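You operate a simulated robot arm through the tools that you are given. There is no shell and no other tool. Be economical: measure what you need, move in short steps, check, and stop when the job is done.

You run a simulated robot arm. Do the job below in one go: nothing can be reset, and whatever is moved stays where it is left.

JOB
Tip the coffee into the coffee glass and dust cocoa over it.
Fine: enough to show, a spoonful at most; put pot and shaker back; spill nothing.

The check looks at the end state, three seconds after you hand in, the way a careful person would. Anything else that was tipped, shoved, dropped, spilled or broken makes it a failure.

ROBOT AND FRAMES
A 6-joint arm with a two-finger parallel gripper, fixed in place. Base frame: the origin is at the foot of the arm, x ahead of it, y to its left, z up; the work surface is at about z = 0.89. Lengths are in m, angles in degrees, forces in N, time in s.
With the tool pointing down near the work surface it reaches from about 0.16 to 0.84 m from the base axis. Its first joint turns from -166.0 to 166.0 degrees. Payload 3.91 kg.
The tool frame sits at the grasp point between the pads (the TCP): z along the fingers, y along the line on which they close. The tips reach 0.03 m beyond it. The gripper opens to 0.11 m. The fingers are 0.02 m wide and 0.01 m thick; the gripper's body (0.048 by 0.112 m) begins 0.055 m behind the TCP.
Orientation is told as [roll, pitch, yaw] about the base's x, y, z axes, in that order, counted from this pose: with the fingers straight down and closing along the base's y, the tool's x points along the base's -x, its y along +y and its z along -z.

CONTROLS
- The arm moves only by the tool jog_arm. Its argument "rows" is one flat list of numbers, 7 for each row, row after row: the shift along the tool's x, y, z in mm, then the turn, a rotation vector about the tool's x, y, z in degrees, then the gripper command, from -1 (shut) to 1 (fully open), values between in proportion. In form: [tx, ty, tz, rx, ry, rz, gripper, tx, ty, tz, rx, ry, rz, gripper, ...]. A call has 1 to 10 rows; each row shifts and turns the commanded pose from where the row before left it, along the tool's axes as they then stand. A row lasts 0.2 s, in which the tool goes at most 0.05 m and 8.6 degrees; a call with a longer step from one row to the next is refused whole, and so is a gripper value outside its range. A pose out of reach is approached as far as the arm can. The call stops where the force on the tool passes 70 N (or 10 N more than at its start, if that is more) or the arm is blocked; 0.2 s more then pass. Each finger travels about 0.108 m/s and halts on what it meets, pressing with about 31 N; the grip force reading is that of the motor and also rises with nothing between the fingers. The clock runs only during rows and for 0.2 s after the last one: add rows that do not move to give the fingers time. The reply holds the time, the measured pose of the TCP, the force on the tool along the base axes, the opening and the grip force, in the units named above and with some noise.
- Cameras (640 x 400 px; columns grow to the right, rows downward): "scene" is fixed at [0.0506, -0.6499, 1.6186]; the picture's right is [0.56, -0.83, 0.00], its down [-0.54, -0.37, -0.76] and it looks along [0.63, 0.42, -0.66] (base axes); focal length 342 px, centre (320, 200). "wrist" rides on the gripper at [-0.036, 0, -0.057] in the tool frame; the picture's right is [0.00, -1.00, 0.00], its down [0.97, 0.00, -0.24] and it looks along [0.24, 0.00, 0.97] (tool axes); focal length 218 px, centre (320, 200). There is no depth. A picture from a camera that has moved, and an enlarged one, comes with that camera's place and axes in the base frame and with its lens.
- snapshot(camera): a new picture of that camera. No time passes.
- move_column(by): slides the trunk up (or, below 0, down) by that many m; the arm rides with it, the base frame stays. It gives what a move gives, with no picture.
- zoom(camera, box): a new picture of the part [left, top, right, bottom] of that camera's present view, enlarged. No time passes.
- close_job(): hands the job in; it is judged then, once.

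Work in short steps. Places have to be worked out from the pictures, the camera data and where the tool is seen: move nearer, look again, correct. Check each grasp and each placing, and mend what went wrong. You have 120 turns and 68 pictures in all, those below and enlarged ones among them. Open the gripper and draw the arm clear of the work before you hand the job in, unless the task says otherwise; then end with one line.

The tools are called after "Call:" by a JSON object that holds its "name" and its "arguments". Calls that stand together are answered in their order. jog_arm: Moves the arm, as the interface text tells. Its arguments: {"type":"object","properties":{"rows":{"type":"array","items":{"type":"number"}}},"required":["rows"]} The other tools are called the same way: move_column (by) slides the trunk up or down; snapshot (camera) takes a picture; zoom (camera, box) takes an enlarged picture of a part of a camera's view; close_job () hands the job in.

At the start:

```text
t: 0.0
ee_pos: [0.3974, -0.1851, 1.2451]
ee_rot: [-0.1, 0.0, 0.0]
ft_force: [0.5, 0.5, -0.4]
finger_gap: 0.1098
grasp_force: 0.0
trunk travel left (down, up): [-0.475, 0.065]
```

scene: 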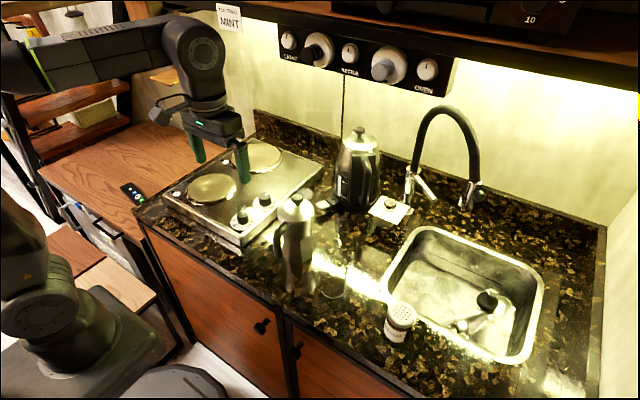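
wrist: 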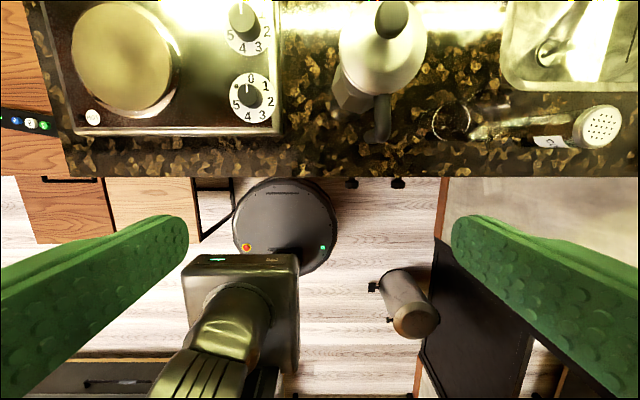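

I'll take closer looks at the objects: moka pot, shaker, and the glass, which is hard to see.

Call:
{"name": "zoom", "arguments": {"camera": "scene", "box": [240, 170, 440, 350]}}

Call:
{"name": "zoom", "arguments": {"camera": "wrist", "box": [300, 0, 640, 200]}}

```text
2.22 times, centred on (340, 260) of scene
camera zoom: at [0.0506, -0.6499, 1.6186], right [0.56, -0.83, 0.0], down [-0.54, -0.37, -0.76], along [0.63, 0.42, -0.66], focal length 759 px, centre (276, 67)
```

zoom: 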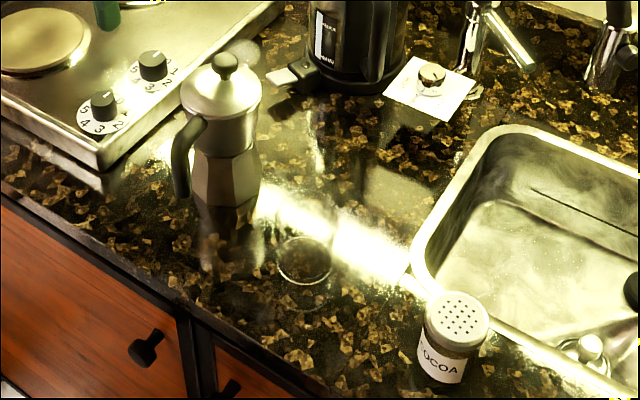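

```text
1.88 times, centred on (470, 100) of wrist
camera zoom: at [0.4324, -0.1848, 1.3027], right [0.0, -1.0, 0.0], down [-0.97, 0.0, 0.24], along [-0.24, 0.0, -0.97], focal length 411 px, centre (38, 388)
```

zoom: 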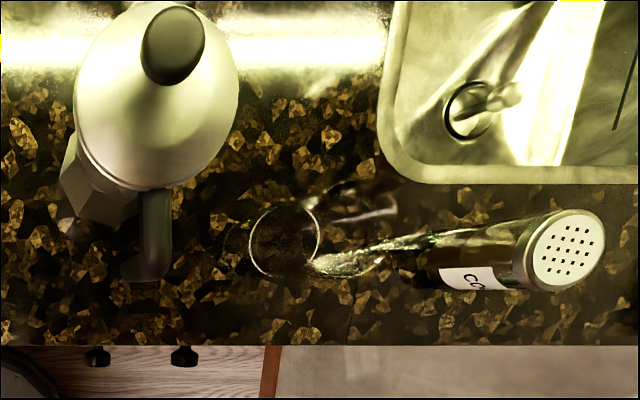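

I need to identify the glass(es) and the card better.

Call:
{"name": "zoom", "arguments": {"camera": "scene", "box": [290, 255, 370, 305]}}

Call:
{"name": "zoom", "arguments": {"camera": "scene", "box": [290, 170, 450, 270]}}

```text
8.00 times, centred on (330, 280) of scene
camera zoom: at [0.0506, -0.6499, 1.6186], right [0.56, -0.83, 0.0], down [-0.54, -0.37, -0.76], along [0.63, 0.42, -0.66], focal length 2734 px, centre (240, -440)
```

zoom: 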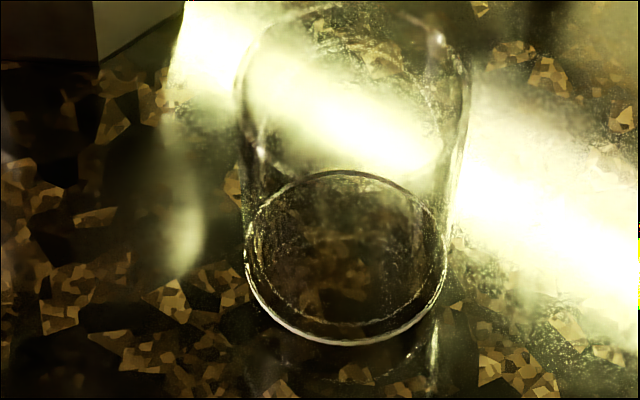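

```text
4.00 times, centred on (370, 220) of scene
camera zoom: at [0.0506, -0.6499, 1.6186], right [0.56, -0.83, 0.0], down [-0.54, -0.37, -0.76], along [0.63, 0.42, -0.66], focal length 1367 px, centre (120, 120)
```

zoom: 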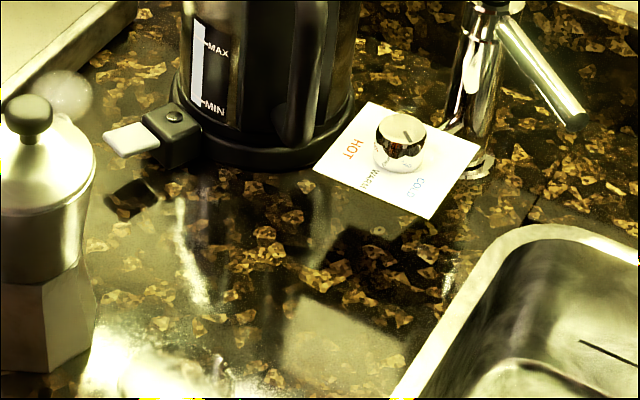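

The glass seems to be near (0.49,-0.40), 85 mm tall; shaker near (0.457,-0.58); moka pot near (0.54,-0.25) with its handle towards me. I tilt the tool toward horizontal and look at the pot from the front.

Call:
{"name": "jog_arm", "arguments": {"rows": [0, -13, 0, 0, -8.5, 0, 1, 0, -13, 0, 0, -8.5, 0, 1, 0, -13, 0, 0, -8.5, 0, 1, 0, -13, 0, 0, -8.5, 0, 1, 0, -13, 0, 0, -8.5, 0, 1, 0, 0, -20, 0, -8.5, 0, 1, 0, 0, -20, 0, -8.5, 0, 1]}}

Call:
{"name": "snapshot", "arguments": {"camera": "wrist"}}

```text
t: 1.6
ee_pos: [0.365, -0.2511, 1.2749]
ee_rot: [-0.1, -59.6, 0.1]
ft_force: [0.4, -0.1, -0.3]
finger_gap: 0.1098
grasp_force: 0.1
trunk travel left (down, up): [-0.475, 0.065]
```

```text
61 pictures are left
camera wrist: at [0.3336, -0.251, 1.3351], right [0.0, -1.0, 0.0], down [-0.7, 0.0, -0.72], along [0.72, 0.0, -0.7], focal length 218 px, centre (320, 200)
```

wrist: 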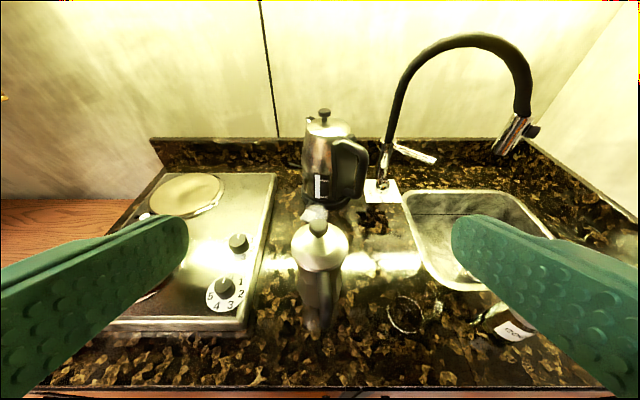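

Call:
{"name": "zoom", "arguments": {"camera": "wrist", "box": [260, 210, 400, 350]}}

Call:
{"name": "zoom", "arguments": {"camera": "scene", "box": [265, 185, 345, 305]}}

```text
2.86 times, centred on (330, 280) of wrist
camera zoom: at [0.3336, -0.251, 1.3351], right [0.0, -1.0, 0.0], down [-0.7, 0.0, -0.72], along [0.72, 0.0, -0.7], focal length 624 px, centre (291, -29)
```

zoom: 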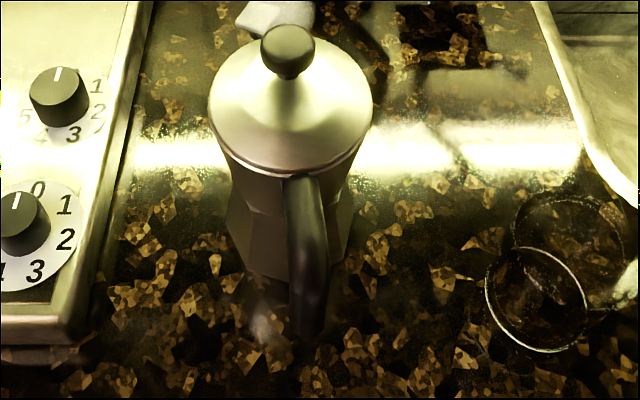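

```text
3.33 times, centred on (305, 245) of scene
camera zoom: at [0.0506, -0.6499, 1.6186], right [0.56, -0.83, 0.0], down [-0.54, -0.37, -0.76], along [0.63, 0.42, -0.66], focal length 1139 px, centre (370, 50)
```

zoom: 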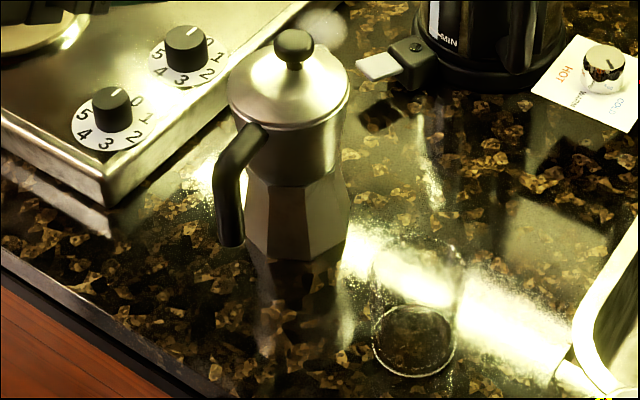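

The pot's handle hangs vertically at about x 0.455, y -0.26, z 0.945–1.01. I'll move to a pre-grasp point with the tool tilted 30° off vertical, with the fingers partly closed.

Call:
{"name": "jog_arm", "arguments": {"rows": [0, 0, 0, 0, 7.4, 0, -0.1, 0, 0, 0, 0, 7.4, 0, -0.1, 0, 0, 0, 0, 7.4, 0, -0.1, 0, 0, 0, 0, 7.4, 0, -0.1, 14, -1.4, 40, 0, 0, 0, -0.1, 14, -1.4, 40, 0, 0, 0, -0.1, 14, -1.4, 40, 0, 0, 0, -0.1, 14, -1.4, 35, 0, 0, 0, -0.1, 14, -1.4, 25, 0, 0, 0, -0.1, 0, 0, 0, -3, 0, -5.2, -0.1]}}

Call:
{"name": "snapshot", "arguments": {"camera": "wrist"}}

Call:
{"name": "zoom", "arguments": {"camera": "scene", "box": [200, 145, 360, 265]}}

```text
t: 3.8
ee_pos: [0.399, -0.257, 1.0821]
ee_rot: [0.0, -29.9, 6.0]
ft_force: [-0.1, 0.6, 0.6]
finger_gap: 0.0498
grasp_force: 0.2
trunk travel left (down, up): [-0.475, 0.065]
```

```text
58 pictures are left
camera wrist: at [0.4015, -0.2568, 1.1491], right [0.1, -0.99, 0.0], down [-0.96, -0.1, -0.28], along [0.27, 0.03, -0.96], focal length 218 px, centre (320, 200)
```

wrist: 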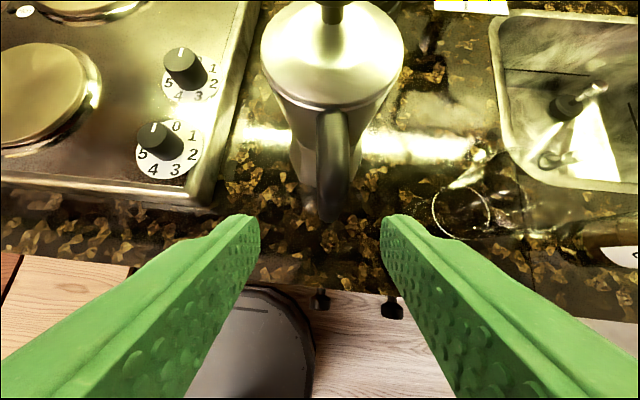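

```text
3.33 times, centred on (280, 205) of scene
camera zoom: at [0.0506, -0.6499, 1.6186], right [0.56, -0.83, 0.0], down [-0.54, -0.37, -0.76], along [0.63, 0.42, -0.66], focal length 1139 px, centre (453, 183)
```

zoom: 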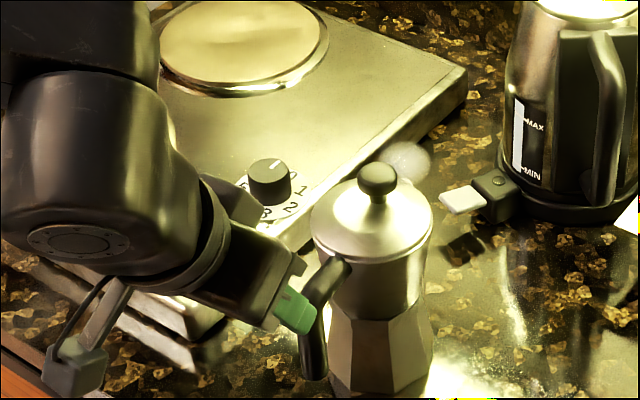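

Handle centreline runs along y ≈ -0.2585 at x 0.455; I correct 7.5 mm sideways and advance along the tool axis to straddle the handle.

Call:
{"name": "jog_arm", "arguments": {"rows": [0.5, -3.75, 0, 0, 0, 0, -0.1, 0.5, -3.75, 20, 0, 0, 0, -0.1, 0.5, 0, 22, 0, 0, 0, -0.1, 0.5, 0, 22, 0, 0, 0, -0.1, 0.5, 0, 22, 0, 0, 0, -0.1, 0.5, 0, 22, 0, 0, 0, -0.1, 0, 0, 0, 0, 0, 0, -0.1]}}

Call:
{"name": "snapshot", "arguments": {"camera": "wrist"}}

Call:
{"name": "zoom", "arguments": {"camera": "scene", "box": [240, 185, 340, 265]}}

```text
t: 5.4
ee_pos: [0.448, -0.2591, 0.9864]
ee_rot: [0.0, -29.8, 6.0]
ft_force: [-0.1, -0.2, 0.6]
finger_gap: 0.0495
grasp_force: 0.0
trunk travel left (down, up): [-0.475, 0.065]
```

```text
56 pictures are left
camera wrist: at [0.4511, -0.2584, 1.0539], right [0.1, -0.99, 0.0], down [-0.96, -0.1, -0.28], along [0.27, 0.03, -0.96], focal length 218 px, centre (320, 200)
```

wrist: 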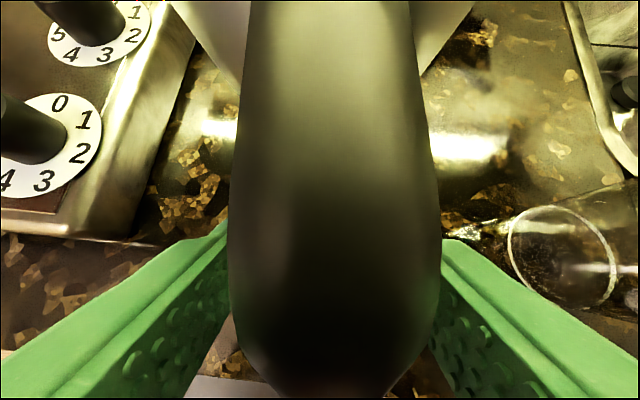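

```text
5.00 times, centred on (290, 225) of scene
camera zoom: at [0.0506, -0.6499, 1.6186], right [0.56, -0.83, 0.0], down [-0.54, -0.37, -0.76], along [0.63, 0.42, -0.66], focal length 1709 px, centre (470, 75)
```

zoom: 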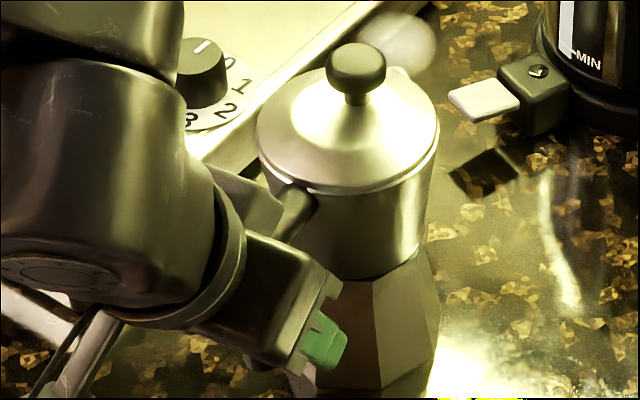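

The handle is between the fingers, about 3 mm to the right. I centre and close on it.

Call:
{"name": "jog_arm", "arguments": {"rows": [0, -3, 0, 0, 0, 0, -0.1, 0, 0, 0, 0, 0, 0, -0.4, 0, 0, 0, 0, 0, 0, -0.6, 0, 0, 0, 0, 0, 0, -1, 0, 0, 0, 0, 0, 0, -1, 0, 0, 0, 0, 0, 0, -1]}}

Call:
{"name": "zoom", "arguments": {"camera": "scene", "box": [240, 185, 340, 265]}}

```text
t: 6.8
ee_pos: [0.4487, -0.2614, 0.9867]
ee_rot: [0.0, -29.8, 6.1]
ft_force: [-0.8, -0.6, 1.0]
finger_gap: 0.0199
grasp_force: 30.6
trunk travel left (down, up): [-0.475, 0.065]
```

```text
5.00 times, centred on (290, 225) of scene
camera zoom: at [0.0506, -0.6499, 1.6186], right [0.56, -0.83, 0.0], down [-0.54, -0.37, -0.76], along [0.63, 0.42, -0.66], focal length 1709 px, centre (470, 75)
```

zoom: 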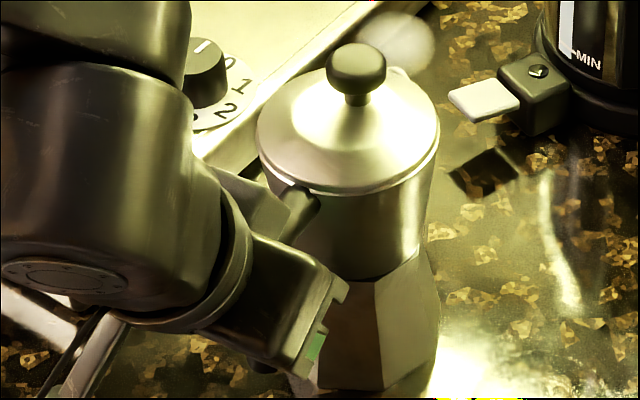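

Firm grip (20 mm, 31 N), pot hasn't moved. Small test lift of 10 mm.

Call:
{"name": "jog_arm", "arguments": {"rows": [-2.5, 0, -4.3, 0, 0, 0, -1, -2.5, 0, -4.3, 0, 0, 0, -1, 0, 0, 0, 0, 0, 0, -1, 0, 0, 0, 0, 0, 0, -1]}}

Call:
{"name": "zoom", "arguments": {"camera": "scene", "box": [240, 185, 340, 265]}}

```text
t: 7.8
ee_pos: [0.4505, -0.2619, 0.996]
ee_rot: [0.0, -29.9, 6.0]
ft_force: [-1.4, -0.7, -5.2]
finger_gap: 0.0197
grasp_force: 30.9
trunk travel left (down, up): [-0.475, 0.065]
```

```text
5.00 times, centred on (290, 225) of scene
camera zoom: at [0.0506, -0.6499, 1.6186], right [0.56, -0.83, 0.0], down [-0.54, -0.37, -0.76], along [0.63, 0.42, -0.66], focal length 1709 px, centre (470, 75)
```

zoom: 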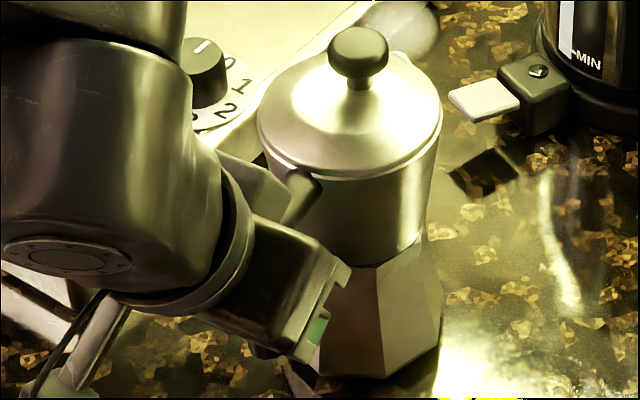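

Holds with about 6 N of weight and looks level. Lift on up by about 150 mm, gently.

Call:
{"name": "jog_arm", "arguments": {"rows": [-5, 0, -8.7, 0, 0, 0, -1, -8, 0, -13.9, 0, 0, 0, -1, -10, 0, -17.3, 0, 0, 0, -1, -10, 0, -17.3, 0, 0, 0, -1, -10, 0, -17.3, 0, 0, 0, -1, -10, 0, -17.3, 0, 0, 0, -1, -10, 0, -17.3, 0, 0, 0, -1, -8, 0, -13.9, 0, 0, 0, -1, -5, 0, -8.7, 0, 0, 0, -1, 0, 0, 0, 0, 0, 0, -1]}}

Call:
{"name": "snapshot", "arguments": {"camera": "scene"}}

```text
t: 10.0
ee_pos: [0.4503, -0.263, 1.1491]
ee_rot: [0.0, -29.9, 6.0]
ft_force: [1.1, -0.1, -5.7]
finger_gap: 0.0198
grasp_force: 30.8
trunk travel left (down, up): [-0.475, 0.065]
```

```text
52 pictures are left
```

scene: 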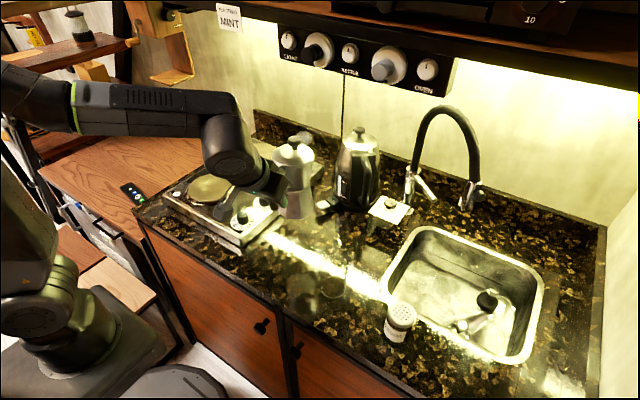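

Pot is level at height. Glass refined to ≈ (0.476,-0.406), rim z ≈ 0.99; the spout is ≈0.14 m ahead of and 0.05 m above the TCP. I move over so the spout is just behind the glass centre, at height.

Call:
{"name": "jog_arm", "arguments": {"rows": [7.2, -8.7, -4.2, 0, 0, 0, -1, 12, -14.5, -7, 0, 0, 0, -1, 15.7, -18.9, -9, 0, 0, 0, -1, 16.9, -20.3, -9.7, 0, 0, 0, -1, 16.9, -20.3, -9.7, 0, 0, 0, -1, 16.9, -20.3, -9.7, 0, 0, 0, -1, 15.7, -18.9, -9, 0, 0, 0, -1, 12, -14.5, -7, 0, 0, 0, -1, 7.2, -8.7, -4.2, 0, 0, 0, -1, 0, 0, 0, 0, 0, 0, -1]}}

Call:
{"name": "snapshot", "arguments": {"camera": "scene"}}

Call:
{"name": "zoom", "arguments": {"camera": "scene", "box": [250, 190, 410, 310]}}

```text
t: 12.2
ee_pos: [0.3254, -0.4212, 1.1499]
ee_rot: [0.0, -29.9, 6.1]
ft_force: [0.7, 0.2, -6.0]
finger_gap: 0.0194
grasp_force: 30.7
trunk travel left (down, up): [-0.475, 0.065]
```

```text
51 pictures are left
```

scene: 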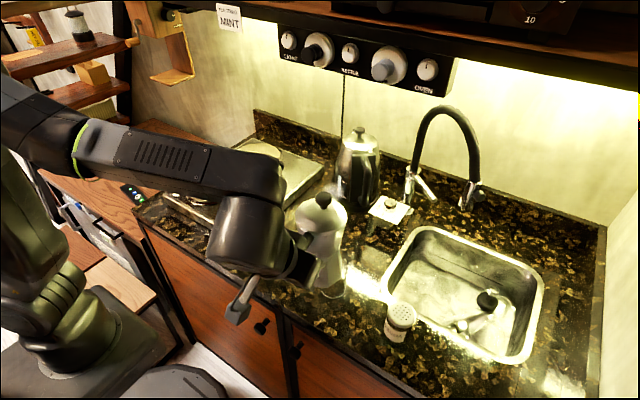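

```text
3.33 times, centred on (330, 250) of scene
camera zoom: at [0.0506, -0.6499, 1.6186], right [0.56, -0.83, 0.0], down [-0.54, -0.37, -0.76], along [0.63, 0.42, -0.66], focal length 1139 px, centre (287, 33)
```

zoom: 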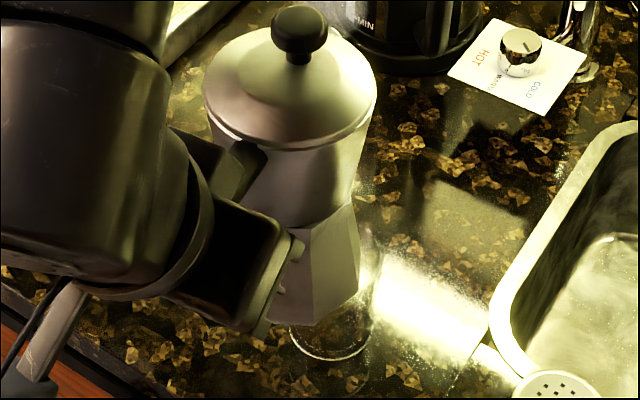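

Now tilt 32° about the spout tip, still high, then check geometry.

Call:
{"name": "jog_arm", "arguments": {"rows": [-2.5, 0, -10, 0, 4, 0, -1, -5.1, 0, -20.1, 0, 8, 0, -1, -5.1, 0, -20.1, 0, 8, 0, -1, -5.1, 0, -20.1, 0, 8, 0, -1, -2.5, 0, -10, 0, 4, 0, -1, 0, 0, 0, 0, 0, 0, -1]}}

Call:
{"name": "zoom", "arguments": {"camera": "scene", "box": [230, 150, 430, 300]}}

```text
t: 13.6
ee_pos: [0.3237, -0.4203, 1.2293]
ee_rot: [-0.1, 2.2, 5.9]
ft_force: [0.9, 0.0, -5.0]
finger_gap: 0.0198
grasp_force: 31.4
trunk travel left (down, up): [-0.475, 0.065]
```

```text
2.67 times, centred on (330, 225) of scene
camera zoom: at [0.0506, -0.6499, 1.6186], right [0.56, -0.83, 0.0], down [-0.54, -0.37, -0.76], along [0.63, 0.42, -0.66], focal length 911 px, centre (293, 133)
```

zoom: 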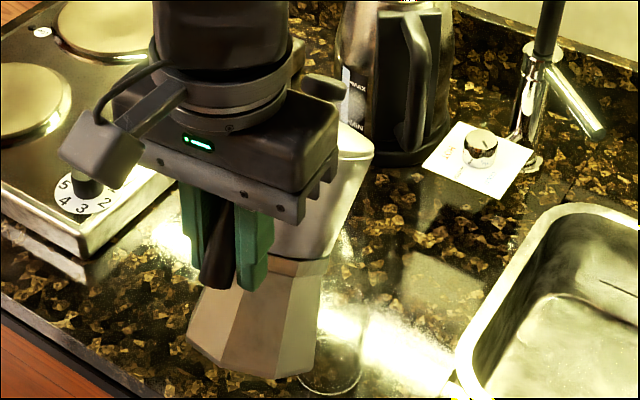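

The pot is held rigidly and the predicted position matches. Lower by 130 mm along vertical, keeping tilt.

Call:
{"name": "jog_arm", "arguments": {"rows": [0, 0, 10, 0, 0, 0, -1, 0, 0, 20, 0, 0, 0, -1, 0, 0, 25, 0, 0, 0, -1, 0, 0, 25, 0, 0, 0, -1, 0, 0, 25, 0, 0, 0, -1, 0, 0, 15, 0, 0, 0, -1, 0, 0, 10, 0, 0, 0, -1, 0, 0, 0, 0, 0, 0, -1]}}

Call:
{"name": "zoom", "arguments": {"camera": "scene", "box": [230, 200, 430, 325]}}

Call:
{"name": "snapshot", "arguments": {"camera": "wrist"}}

```text
t: 15.4
ee_pos: [0.3163, -0.423, 1.1019]
ee_rot: [0.0, 2.1, 6.1]
ft_force: [0.6, 0.2, -5.8]
finger_gap: 0.0199
grasp_force: 31.0
trunk travel left (down, up): [-0.475, 0.065]
```

```text
3.20 times, centred on (330, 262) of scene
camera zoom: at [0.0506, -0.6499, 1.6186], right [0.56, -0.83, 0.0], down [-0.54, -0.37, -0.76], along [0.63, 0.42, -0.66], focal length 1094 px, centre (288, 0)
```

zoom: 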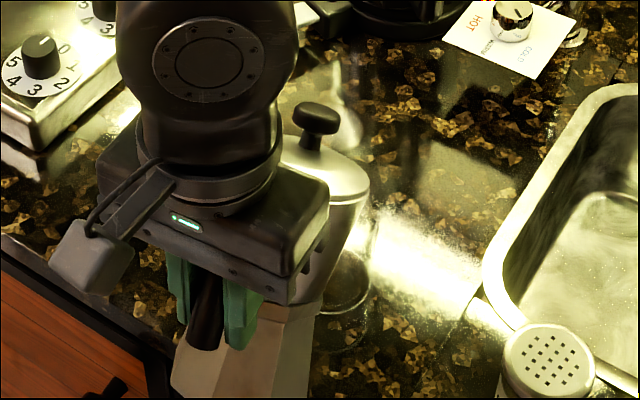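

```text
47 pictures are left
camera wrist: at [0.3535, -0.419, 1.1564], right [0.1, -0.99, 0.0], down [-0.96, -0.1, 0.28], along [-0.27, -0.03, -0.96], focal length 218 px, centre (320, 200)
```

wrist: 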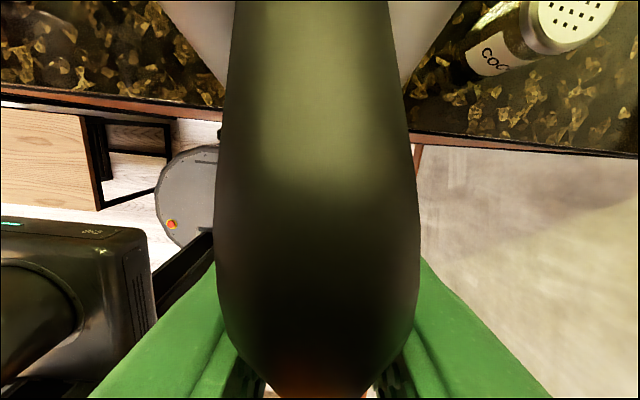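

Spout estimated at (0.461,-0.408,1.07), 15 mm behind glass centre. Continue tilting to 48° with a bit of lowering and forward correction.

Call:
{"name": "jog_arm", "arguments": {"rows": [-6.6, 0, -3, 0, 4, 0, -1, -6.6, 0, -3, 0, 4, 0, -1, -4.5, 0, -4, 0, 4, 0, -1, -2.5, 0, -7, 0, 4, 0, -1, 0, 0, 0, 0, 0, 0, -1, 0, 0, 0, 0, 0, 0, -1]}}

Call:
{"name": "zoom", "arguments": {"camera": "scene", "box": [270, 210, 390, 310]}}

```text
t: 16.8
ee_pos: [0.3384, -0.4182, 1.1157]
ee_rot: [0.1, 18.0, 6.0]
ft_force: [-0.1, 0.2, -6.1]
finger_gap: 0.0197
grasp_force: 31.0
trunk travel left (down, up): [-0.475, 0.065]
```

```text
4.00 times, centred on (330, 260) of scene
camera zoom: at [0.0506, -0.6499, 1.6186], right [0.56, -0.83, 0.0], down [-0.54, -0.37, -0.76], along [0.63, 0.42, -0.66], focal length 1367 px, centre (280, -40)
```

zoom: 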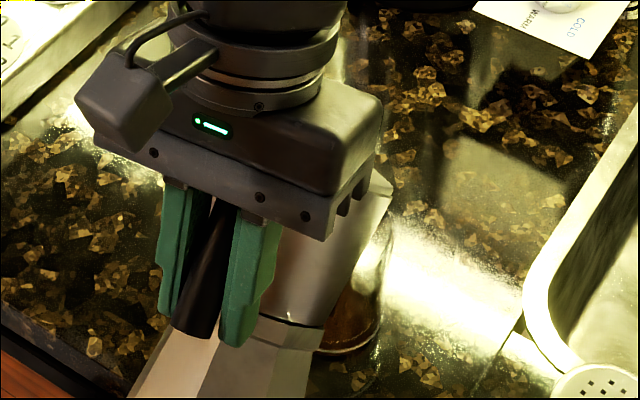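

Brown is already showing in the glass, nothing visible on the counter. Hold a second here and look.

Call:
{"name": "jog_arm", "arguments": {"rows": [0, 0, 0, 0, 0, 0, -1, 0, 0, 0, 0, 0, 0, -1, 0, 0, 0, 0, 0, 0, -1, 0, 0, 0, 0, 0, 0, -1, 0, 0, 0, 0, 0, 0, -1]}}

Call:
{"name": "zoom", "arguments": {"camera": "scene", "box": [310, 240, 390, 310]}}

```text
t: 18.0
ee_pos: [0.3381, -0.4199, 1.1142]
ee_rot: [0.0, 18.1, 6.0]
ft_force: [-0.6, 0.2, -5.4]
finger_gap: 0.0202
grasp_force: 30.4
trunk travel left (down, up): [-0.475, 0.065]
```

```text
5.71 times, centred on (350, 275) of scene
camera zoom: at [0.0506, -0.6499, 1.6186], right [0.56, -0.83, 0.0], down [-0.54, -0.37, -0.76], along [0.63, 0.42, -0.66], focal length 1953 px, centre (149, -229)
```

zoom: 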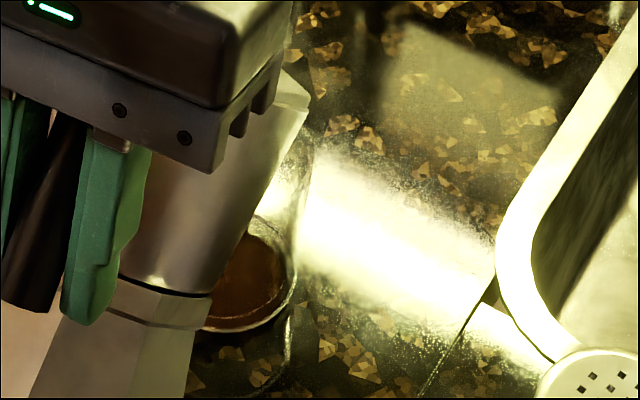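

Coffee is landing in the glass. Continue tilting slowly to 60° with dwells.

Call:
{"name": "jog_arm", "arguments": {"rows": [-4, 0, -5.3, 0, 4, 0, -1, 0, 0, 0, 0, 0, 0, -1, 0, 0, 0, 0, 0, 0, -1, -4.2, 0, -5.5, 0, 4, 0, -1, 0, 0, 0, 0, 0, 0, -1, 0, 0, 0, 0, 0, 0, -1, -4.4, 0, -5.7, 0, 4, 0, -1, 0, 0, 0, 0, 0, 0, -1, 0, 0, 0, 0, 0, 0, -1]}}

Call:
{"name": "zoom", "arguments": {"camera": "scene", "box": [290, 220, 390, 310]}}

```text
t: 20.0
ee_pos: [0.3562, -0.4173, 1.1251]
ee_rot: [-0.1, 30.1, 6.0]
ft_force: [0.2, -0.3, -4.9]
finger_gap: 0.0196
grasp_force: 30.7
trunk travel left (down, up): [-0.475, 0.065]
```

```text
4.44 times, centred on (340, 265) of scene
camera zoom: at [0.0506, -0.6499, 1.6186], right [0.56, -0.83, 0.0], down [-0.54, -0.37, -0.76], along [0.63, 0.42, -0.66], focal length 1519 px, centre (231, -89)
```

zoom: 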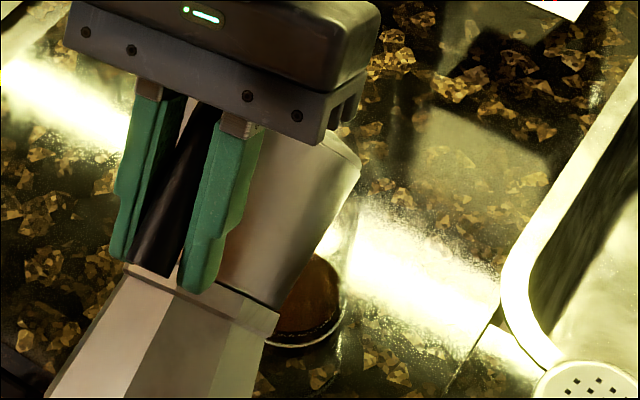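

Pouring on target, nothing outside. Continue to 76°.

Call:
{"name": "jog_arm", "arguments": {"rows": [-3.6, 0, -8.4, 0, 4, 0, -1, 0, 0, 0, 0, 0, 0, -1, 0, 0, 0, 0, 0, 0, -1, -3.6, 0, -8.4, 0, 4, 0, -1, 0, 0, 0, 0, 0, 0, -1, -3.6, 0, -8.4, 0, 4, 0, -1, 0, 0, 0, 0, 0, 0, -1, -3.6, 0, -8.4, 0, 4, 0, -1, 0, 0, 0, 0, 0, 0, -1, 0, 0, 0, 0, 0, 0, -1]}}

Call:
{"name": "zoom", "arguments": {"camera": "scene", "box": [290, 220, 390, 310]}}

```text
t: 22.2
ee_pos: [0.3877, -0.4139, 1.1431]
ee_rot: [0.1, 46.2, 6.1]
ft_force: [-0.3, -0.1, -4.4]
finger_gap: 0.02
grasp_force: 31.3
trunk travel left (down, up): [-0.475, 0.065]
```

```text
4.44 times, centred on (340, 265) of scene
camera zoom: at [0.0506, -0.6499, 1.6186], right [0.56, -0.83, 0.0], down [-0.54, -0.37, -0.76], along [0.63, 0.42, -0.66], focal length 1519 px, centre (231, -89)
```

zoom: 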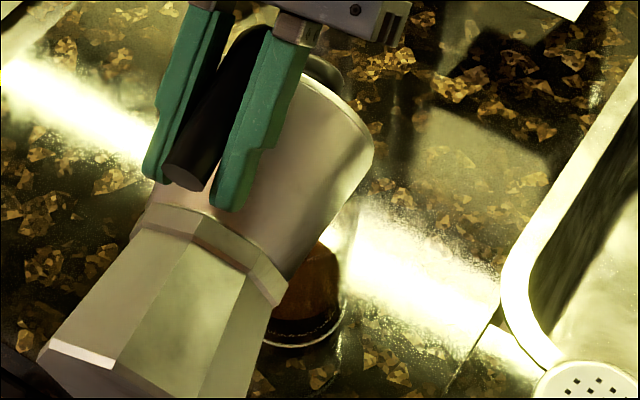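

Roughly 140 g poured. Continue to 92° and check the level.

Call:
{"name": "jog_arm", "arguments": {"rows": [-2.5, 0, -10, 0, 4, 0, -1, 0, 0, 0, 0, 0, 0, -1, 0, 0, 0, 0, 0, 0, -1, -2.5, 0, -10, 0, 4, 0, -1, 0, 0, 0, 0, 0, 0, -1, -2.5, 0, -10, 0, 4, 0, -1, 0, 0, 0, 0, 0, 0, -1, -2.5, 0, -10, 0, 4, 0, -1, 0, 0, 0, 0, 0, 0, -1, 0, 0, 0, 0, 0, 0, -1]}}

Call:
{"name": "zoom", "arguments": {"camera": "scene", "box": [290, 220, 390, 310]}}

```text
t: 24.4
ee_pos: [0.3761, -0.408, 1.1155]
ee_rot: [-0.4, 61.8, 5.9]
ft_force: [-0.1, 0.1, -4.4]
finger_gap: 0.0197
grasp_force: 30.8
out of reach, approached as far as the arm can: row 4, 6, 8
trunk travel left (down, up): [-0.475, 0.065]
```

```text
4.44 times, centred on (340, 265) of scene
camera zoom: at [0.0506, -0.6499, 1.6186], right [0.56, -0.83, 0.0], down [-0.54, -0.37, -0.76], along [0.63, 0.42, -0.66], focal length 1519 px, centre (231, -89)
```

zoom: 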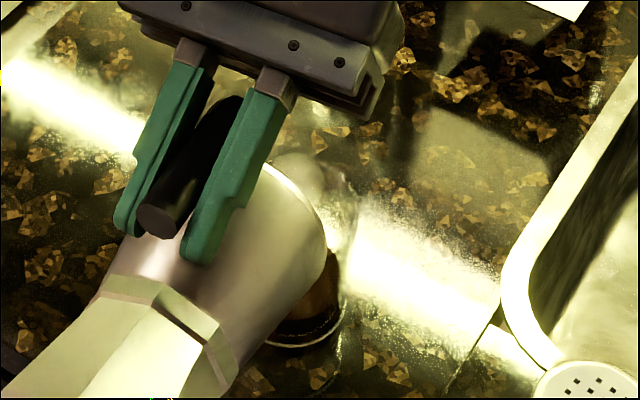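

The wrist hit its reach limit and the spout swung back behind the glass; force 4.4 N suggests flow had already stopped. I immediately raise and reduce the tilt.

Call:
{"name": "jog_arm", "arguments": {"rows": [0, 0, 0, 0, -8, 0, -1, 10, 0, -5, 0, -8, 0, -1, 10, 0, -8, 0, -8, 0, -1]}}

Call:
{"name": "zoom", "arguments": {"camera": "scene", "box": [270, 200, 390, 310]}}

```text
t: 25.2
ee_pos: [0.3743, -0.4097, 1.1388]
ee_rot: [-0.1, 37.9, 6.0]
ft_force: [0.4, -0.7, -5.3]
finger_gap: 0.0202
grasp_force: 31.0
trunk travel left (down, up): [-0.475, 0.065]
```

```text
3.64 times, centred on (330, 255) of scene
camera zoom: at [0.0506, -0.6499, 1.6186], right [0.56, -0.83, 0.0], down [-0.54, -0.37, -0.76], along [0.63, 0.42, -0.66], focal length 1243 px, centre (284, 0)
```

zoom: 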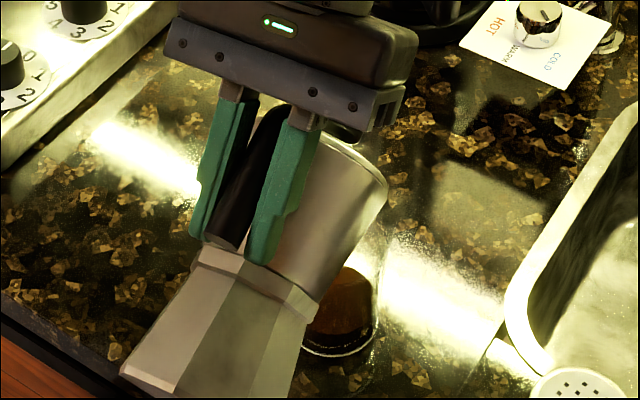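

The spout is over the glass again; no spill visible. Tilt to about 79° (within reach) about the lip and dwell to drain.

Call:
{"name": "jog_arm", "arguments": {"rows": [-3.3, -3, -8.8, 0, 4, 0, -1, -3.3, -2, -8.8, 0, 4, 0, -1, -2.5, 0, -10, 0, 3, 0, -1, 0, 0, 0, 0, 0, 0, -1, 0, 0, 0, 0, 0, 0, -1, 0, 0, 0, 0, 0, 0, -1, 0, 0, 0, 0, 0, 0, -1]}}

Call:
{"name": "zoom", "arguments": {"camera": "scene", "box": [290, 220, 390, 310]}}

```text
t: 26.8
ee_pos: [0.4015, -0.4106, 1.1543]
ee_rot: [0.0, 49.0, 5.9]
ft_force: [-0.3, -0.6, -4.3]
finger_gap: 0.0196
grasp_force: 31.3
trunk travel left (down, up): [-0.475, 0.065]
```

```text
4.44 times, centred on (340, 265) of scene
camera zoom: at [0.0506, -0.6499, 1.6186], right [0.56, -0.83, 0.0], down [-0.54, -0.37, -0.76], along [0.63, 0.42, -0.66], focal length 1519 px, centre (231, -89)
```

zoom: 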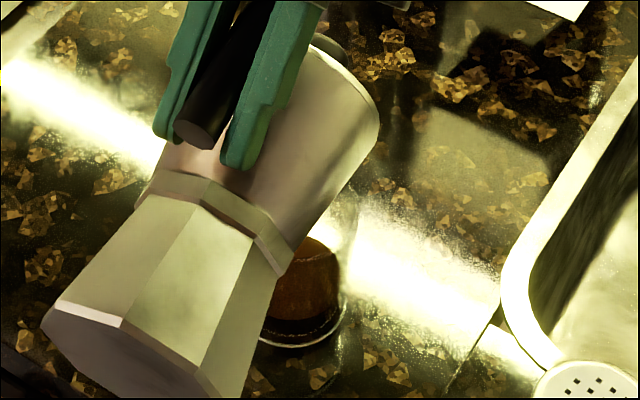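

Level unchanged vs. 76°, so nearly empty; to drain further than this wrist limit I yaw the pot 40° about the spout, then check whether more tilt is reachable.

Call:
{"name": "jog_arm", "arguments": {"rows": [-0.5, 10.6, -0.6, -6.04, 0, 5.25, -1, -0.5, 10.6, -0.6, -6.04, 0, 5.25, -1, -0.5, 10.6, -0.6, -6.04, 0, 5.25, -1, -0.5, 10.6, -0.6, -6.04, 0, 5.25, -1, -0.5, 10.6, -0.6, -6.04, 0, 5.25, -1, 0, 0, 0, 0, 0, 0, -1]}}

```text
t: 28.2
ee_pos: [0.3458, -0.3376, 1.0735]
ee_rot: [-0.1, 48.9, -34.2]
ft_force: [0.3, 0.4, -4.6]
finger_gap: 0.02
grasp_force: 30.9
out of reach, approached as far as the arm can: row 1, 2, 3, 4, 5
trunk travel left (down, up): [-0.475, 0.065]
```

The IK sagged the pot downward beside the glass. Reduce the tilt about the TCP (raises the spout) and look.

Call:
{"name": "jog_arm", "arguments": {"rows": [0, 0, 0, 0, -8, 0, -1, 8, 0, -7, 0, -8, 0, -1, 8, 0, -9, 0, -8, 0, -1]}}

Call:
{"name": "snapshot", "arguments": {"camera": "scene"}}

Call:
{"name": "zoom", "arguments": {"camera": "scene", "box": [270, 220, 390, 320]}}

```text
t: 29.0
ee_pos: [0.3415, -0.3345, 1.0971]
ee_rot: [0.0, 24.9, -34.1]
ft_force: [-0.2, 0.1, -4.0]
finger_gap: 0.0199
grasp_force: 31.0
trunk travel left (down, up): [-0.475, 0.065]
```

```text
39 pictures are left
```

scene: 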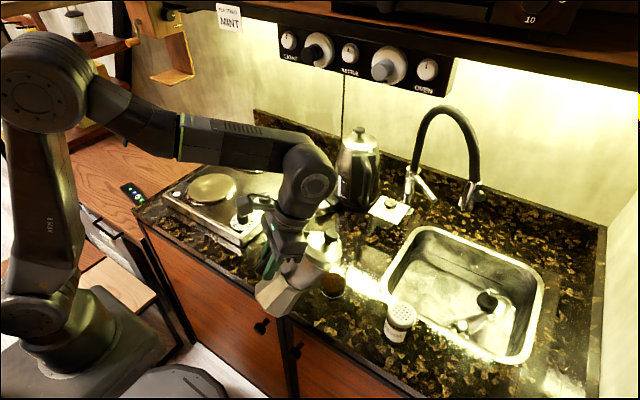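

```text
4.00 times, centred on (330, 270) of scene
camera zoom: at [0.0506, -0.6499, 1.6186], right [0.56, -0.83, 0.0], down [-0.54, -0.37, -0.76], along [0.63, 0.42, -0.66], focal length 1367 px, centre (280, -80)
```

zoom: 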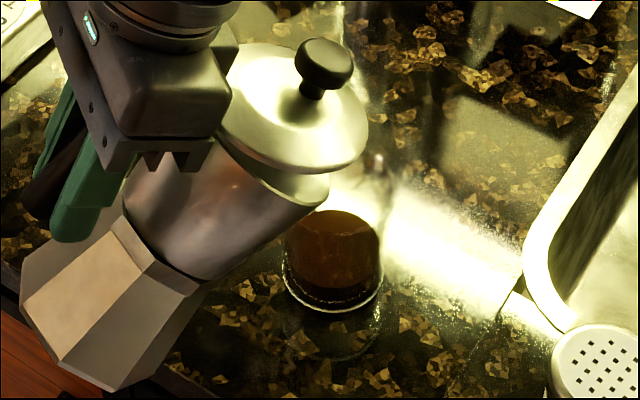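

Glass undisturbed with coffee about half full, counter clean, pot weight down ~1.3 N (consistent with the level). I consider it emptied; raise 80 mm and bring the pot upright.

Call:
{"name": "jog_arm", "arguments": {"rows": [8.5, 0, -18, 0, 0, 0, -1, 8.5, 0, -18, 0, 0, 0, -1, 8.5, 0, -18, 0, 0, 0, -1, 8.5, 0, -18, 0, -7.85, 0, -1, 0, 0, 0, 0, -7.85, 0, -1, 0, 0, 0, 0, -7.85, 0, -1, 0, 0, 0, 0, -7.85, 0, -1, 0, 0, 0, 0, -7.85, 0, -1, 0, 0, 0, 0, -7.85, 0, -1, 0, 0, 0, 0, -7.85, 0, -1]}}

Call:
{"name": "zoom", "arguments": {"camera": "scene", "box": [230, 170, 430, 320]}}

```text
t: 31.2
ee_pos: [0.3443, -0.335, 1.1746]
ee_rot: [0.0, -30.0, -34.0]
ft_force: [-0.3, 0.1, -4.9]
finger_gap: 0.0198
grasp_force: 31.1
trunk travel left (down, up): [-0.475, 0.065]
```

```text
2.67 times, centred on (330, 245) of scene
camera zoom: at [0.0506, -0.6499, 1.6186], right [0.56, -0.83, 0.0], down [-0.54, -0.37, -0.76], along [0.63, 0.42, -0.66], focal length 911 px, centre (293, 80)
```

zoom: 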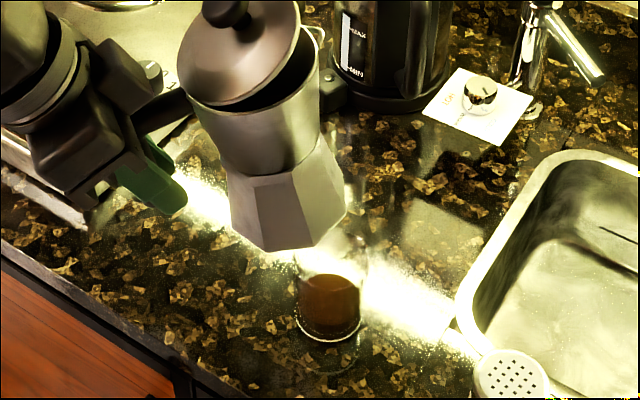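

Lid is ajar and swinging; let it settle and look inside for leftovers.

Call:
{"name": "jog_arm", "arguments": {"rows": [0, 0, 0, 0, 0, 0, -1, 0, 0, 0, 0, 0, 0, -1, 0, 0, 0, 0, 0, 0, -1, 0, 0, 0, 0, 0, 0, -1]}}

Call:
{"name": "zoom", "arguments": {"camera": "scene", "box": [260, 160, 360, 240]}}

```text
t: 32.2
ee_pos: [0.3447, -0.3355, 1.1749]
ee_rot: [-0.1, -29.8, -34.0]
ft_force: [-0.7, 1.4, -4.6]
finger_gap: 0.02
grasp_force: 30.9
trunk travel left (down, up): [-0.475, 0.065]
```

```text
5.00 times, centred on (310, 200) of scene
camera zoom: at [0.0506, -0.6499, 1.6186], right [0.56, -0.83, 0.0], down [-0.54, -0.37, -0.76], along [0.63, 0.42, -0.66], focal length 1709 px, centre (370, 200)
```

zoom: 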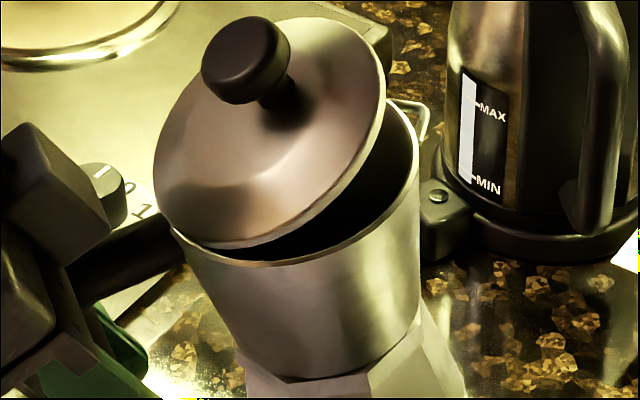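

The lid stays ajar by hinge friction; I'll deal with it after setting the pot down. Yaw back to 6° and move above the pot's original spot.

Call:
{"name": "jog_arm", "arguments": {"rows": [0, 0, 0, -4, 0, -6.93, -1, 0, 0, 0, -4, 0, -6.93, -1, 0, 0, 0, -4, 0, -6.93, -1, 0, 0, 0, -4, 0, -6.93, -1, 0, 0, 0, -4, 0, -6.93, -1, -19.3, 12.6, 11.1, 0, 0, 0, -1, -19.3, 12.6, 11.1, 0, 0, 0, -1, -19.3, 12.6, 11.1, 0, 0, 0, -1, -19.3, 12.6, 11.1, 0, 0, 0, -1, -19.3, 12.6, 11.1, 0, 0, 0, -1]}}

Call:
{"name": "jog_arm", "arguments": {"rows": [0, 0, 0, 0, 0, 0, -1]}}

Call:
{"name": "zoom", "arguments": {"camera": "scene", "box": [230, 130, 370, 250]}}

```text
t: 34.4
ee_pos: [0.4468, -0.2597, 1.1726]
ee_rot: [0.1, -29.8, 6.0]
ft_force: [0.3, 0.2, -4.0]
finger_gap: 0.0199
grasp_force: 30.7
trunk travel left (down, up): [-0.475, 0.065]
```

```text
t: 34.8
ee_pos: [0.4458, -0.2605, 1.1728]
ee_rot: [0.1, -29.7, 5.9]
ft_force: [0.4, -0.2, -4.2]
finger_gap: 0.0199
grasp_force: 30.4
trunk travel left (down, up): [-0.475, 0.065]
```

```text
3.33 times, centred on (300, 190) of scene
camera zoom: at [0.0506, -0.6499, 1.6186], right [0.56, -0.83, 0.0], down [-0.54, -0.37, -0.76], along [0.63, 0.42, -0.66], focal length 1139 px, centre (387, 233)
```

zoom: 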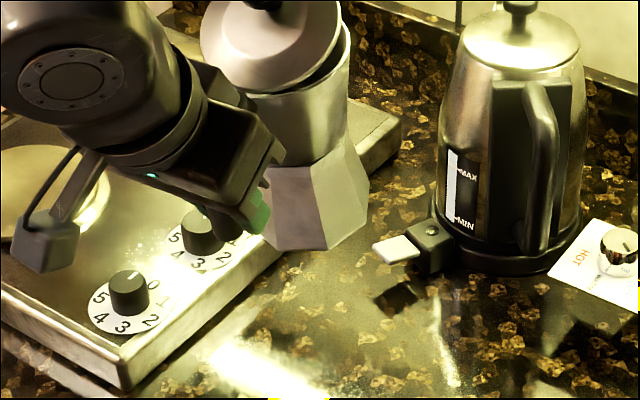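

Over the original spot; lower 160 mm first.

Call:
{"name": "jog_arm", "arguments": {"rows": [8, 0, 18, 0, 0, 0, -1, 10, 0, 17.3, 0, 0, 0, -1, 10, 0, 17.3, 0, 0, 0, -1, 10, 0, 17.3, 0, 0, 0, -1, 10, 0, 17.3, 0, 0, 0, -1, 10, 0, 17.3, 0, 0, 0, -1, 10, 0, 17.3, 0, 0, 0, -1, 9, 0, 14, 0, 0, 0, -1, 0, 0, 0, 0, 0, 0, -1]}}

Call:
{"name": "zoom", "arguments": {"camera": "scene", "box": [240, 185, 340, 275]}}

```text
t: 36.8
ee_pos: [0.45, -0.259, 1.0177]
ee_rot: [0.1, -29.8, 5.9]
ft_force: [0.0, -0.9, -4.5]
finger_gap: 0.02
grasp_force: 31.3
trunk travel left (down, up): [-0.475, 0.065]
```

```text
4.44 times, centred on (290, 230) of scene
camera zoom: at [0.0506, -0.6499, 1.6186], right [0.56, -0.83, 0.0], down [-0.54, -0.37, -0.76], along [0.63, 0.42, -0.66], focal length 1519 px, centre (453, 67)
```

zoom: 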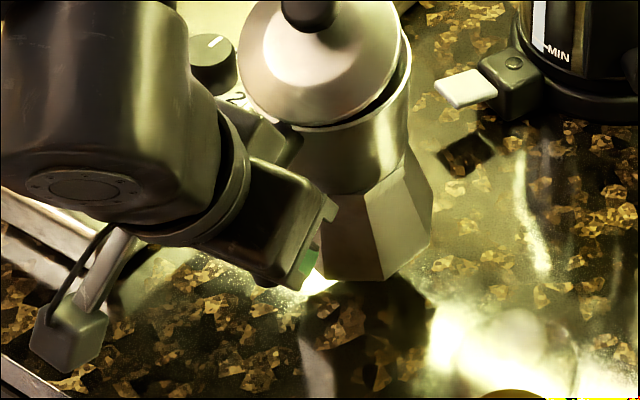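

About 31 mm above touchdown; lower in small steps.

Call:
{"name": "jog_arm", "arguments": {"rows": [4, 0, 6.9, 0, 0, 0, -1, 4, 0, 6.9, 0, 0, 0, -1, 3, 0, 5.2, 0, 0, 0, -1, 2, 0, 3.5, 0, 0, 0, -1, 1, 0, 1.7, 0, 0, 0, -1, 0, 0, 0, 0, 0, 0, -1]}}

```text
t: 38.2
ee_pos: [0.4484, -0.2597, 0.9895]
ee_rot: [0.1, -29.8, 5.9]
ft_force: [0.3, -0.3, -4.5]
finger_gap: 0.0199
grasp_force: 30.8
trunk travel left (down, up): [-0.475, 0.065]
```

Call:
{"name": "jog_arm", "arguments": {"rows": [0.7, 0, 1.3, 0, 0, 0, -1, 0.7, 0, 1.3, 0, 0, 0, -1, 0, 0, 0, 0, 0, 0, -1]}}

Call:
{"name": "zoom", "arguments": {"camera": "scene", "box": [260, 215, 340, 275]}}

```text
t: 39.0
ee_pos: [0.4494, -0.2604, 0.988]
ee_rot: [0.1, -29.8, 5.9]
ft_force: [0.5, 0.2, -5.1]
finger_gap: 0.0198
grasp_force: 31.0
trunk travel left (down, up): [-0.475, 0.065]
```

```text
6.67 times, centred on (300, 245) of scene
camera zoom: at [0.0506, -0.6499, 1.6186], right [0.56, -0.83, 0.0], down [-0.54, -0.37, -0.76], along [0.63, 0.42, -0.66], focal length 2278 px, centre (453, -100)
```

zoom: 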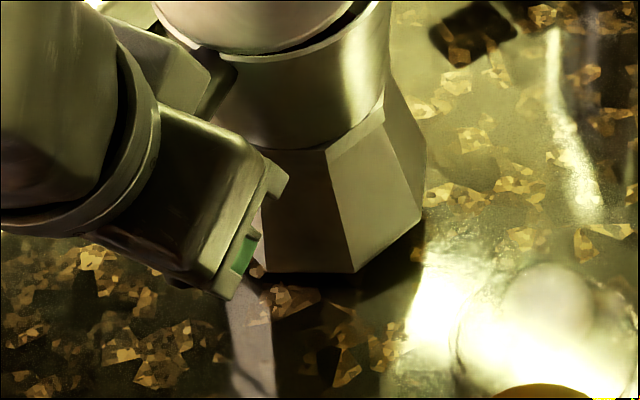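

Almost on the counter; step 1 mm at a time until contact.

Call:
{"name": "jog_arm", "arguments": {"rows": [0.5, 0, 0.9, 0, 0, 0, -1, 0, 0, 0, 0, 0, 0, -1, 0.5, 0, 0.9, 0, 0, 0, -1, 0, 0, 0, 0, 0, 0, -1]}}

Call:
{"name": "jog_arm", "arguments": {"rows": [0.5, 0, 0.9, 0, 0, 0, -1, 0, 0, 0, 0, 0, 0, -1]}}

```text
t: 40.0
ee_pos: [0.4487, -0.2619, 0.985]
ee_rot: [0.2, -29.8, 5.9]
ft_force: [-0.7, -0.5, -4.4]
finger_gap: 0.02
grasp_force: 31.1
trunk travel left (down, up): [-0.475, 0.065]
```

```text
t: 40.6
ee_pos: [0.4496, -0.2615, 0.9848]
ee_rot: [0.0, -29.7, 6.0]
ft_force: [0.6, 0.4, -5.0]
finger_gap: 0.0199
grasp_force: 31.0
trunk travel left (down, up): [-0.475, 0.065]
```

Call:
{"name": "jog_arm", "arguments": {"rows": [0.5, 0, 0.9, 0, 0, 0, -1, 0, 0, 0, 0, 0, 0, -1, 0.5, 0, 0.9, 0, 0, 0, -1, 0, 0, 0, 0, 0, 0, -1]}}

Call:
{"name": "zoom", "arguments": {"camera": "scene", "box": [260, 215, 340, 275]}}

```text
t: 41.6
ee_pos: [0.4491, -0.2615, 0.9825]
ee_rot: [0.1, -29.8, 5.9]
ft_force: [-0.5, 0.2, -4.7]
finger_gap: 0.0201
grasp_force: 31.1
trunk travel left (down, up): [-0.475, 0.065]
```

```text
6.67 times, centred on (300, 245) of scene
camera zoom: at [0.0506, -0.6499, 1.6186], right [0.56, -0.83, 0.0], down [-0.54, -0.37, -0.76], along [0.63, 0.42, -0.66], focal length 2278 px, centre (453, -100)
```

zoom: 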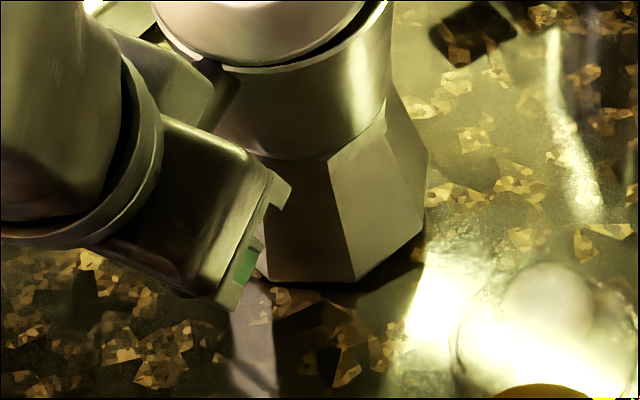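

The pot seems to have rotated slightly in the grip (base displaced forward versus the original). I look at the whole pot to judge its tilt.

Call:
{"name": "zoom", "arguments": {"camera": "scene", "box": [235, 180, 345, 270]}}

```text
4.44 times, centred on (290, 225) of scene
camera zoom: at [0.0506, -0.6499, 1.6186], right [0.56, -0.83, 0.0], down [-0.54, -0.37, -0.76], along [0.63, 0.42, -0.66], focal length 1519 px, centre (453, 89)
```

zoom: 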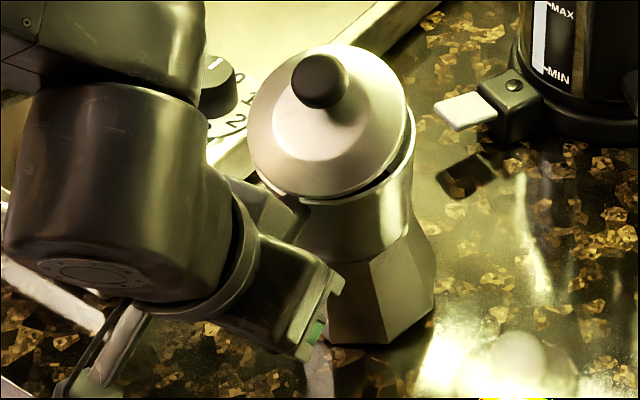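

The pot leans back about 11° in the grip. I raise 6 mm and pitch the tool +10° to make it upright, then look.

Call:
{"name": "jog_arm", "arguments": {"rows": [-1.5, 0, -2.6, 0, 0, 0, -1, -2, 0, -3.4, 0, 0, 0, -1, 0, 0, 0, 0, 3, 0, -1, 0, 0, 0, 0, 3, 0, -1, 0, 0, 0, 0, 3, 0, -1, 0, 0, 0, 0, 0, 0, -1]}}

Call:
{"name": "zoom", "arguments": {"camera": "scene", "box": [235, 180, 345, 270]}}

```text
t: 43.0
ee_pos: [0.4467, -0.2598, 0.9903]
ee_rot: [0.1, -20.8, 5.9]
ft_force: [0.0, -0.4, -5.1]
finger_gap: 0.0198
grasp_force: 31.0
trunk travel left (down, up): [-0.475, 0.065]
```

```text
4.44 times, centred on (290, 225) of scene
camera zoom: at [0.0506, -0.6499, 1.6186], right [0.56, -0.83, 0.0], down [-0.54, -0.37, -0.76], along [0.63, 0.42, -0.66], focal length 1519 px, centre (453, 89)
```

zoom: 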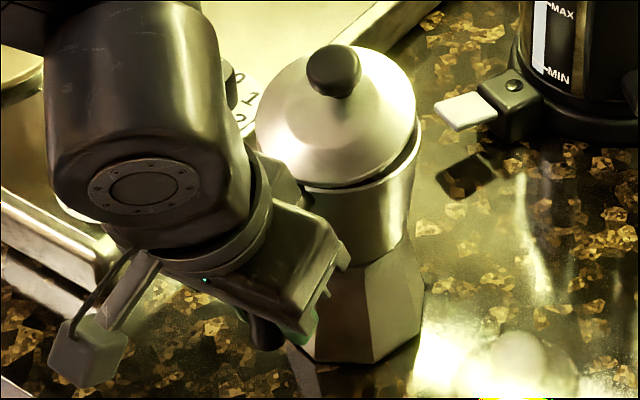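

Nearly upright now, matching the original base position. Lower gently to contact.

Call:
{"name": "jog_arm", "arguments": {"rows": [0, 0, 0, 0, 1.2, 0, -1, 0.5, 0, 1.4, 0, 0, 0, -1, 0.5, 0, 0.9, 0, 0, 0, -1, 0, 0, 0, 0, 0, 0, -1]}}

Call:
{"name": "jog_arm", "arguments": {"rows": [0.4, 0, 0.9, 0, 0, 0, -1, 0, 0, 0, 0, 0, 0, -1]}}

```text
t: 44.0
ee_pos: [0.4497, -0.2608, 0.9883]
ee_rot: [-0.1, -19.8, 6.0]
ft_force: [1.6, 0.4, 6.8]
finger_gap: 0.0198
grasp_force: 30.9
trunk travel left (down, up): [-0.475, 0.065]
```

```text
t: 44.6
ee_pos: [0.4481, -0.2613, 0.9877]
ee_rot: [-0.1, -20.0, 6.0]
ft_force: [-2.9, -1.8, 23.6]
finger_gap: 0.0201
grasp_force: 31.6
trunk travel left (down, up): [-0.475, 0.065]
```

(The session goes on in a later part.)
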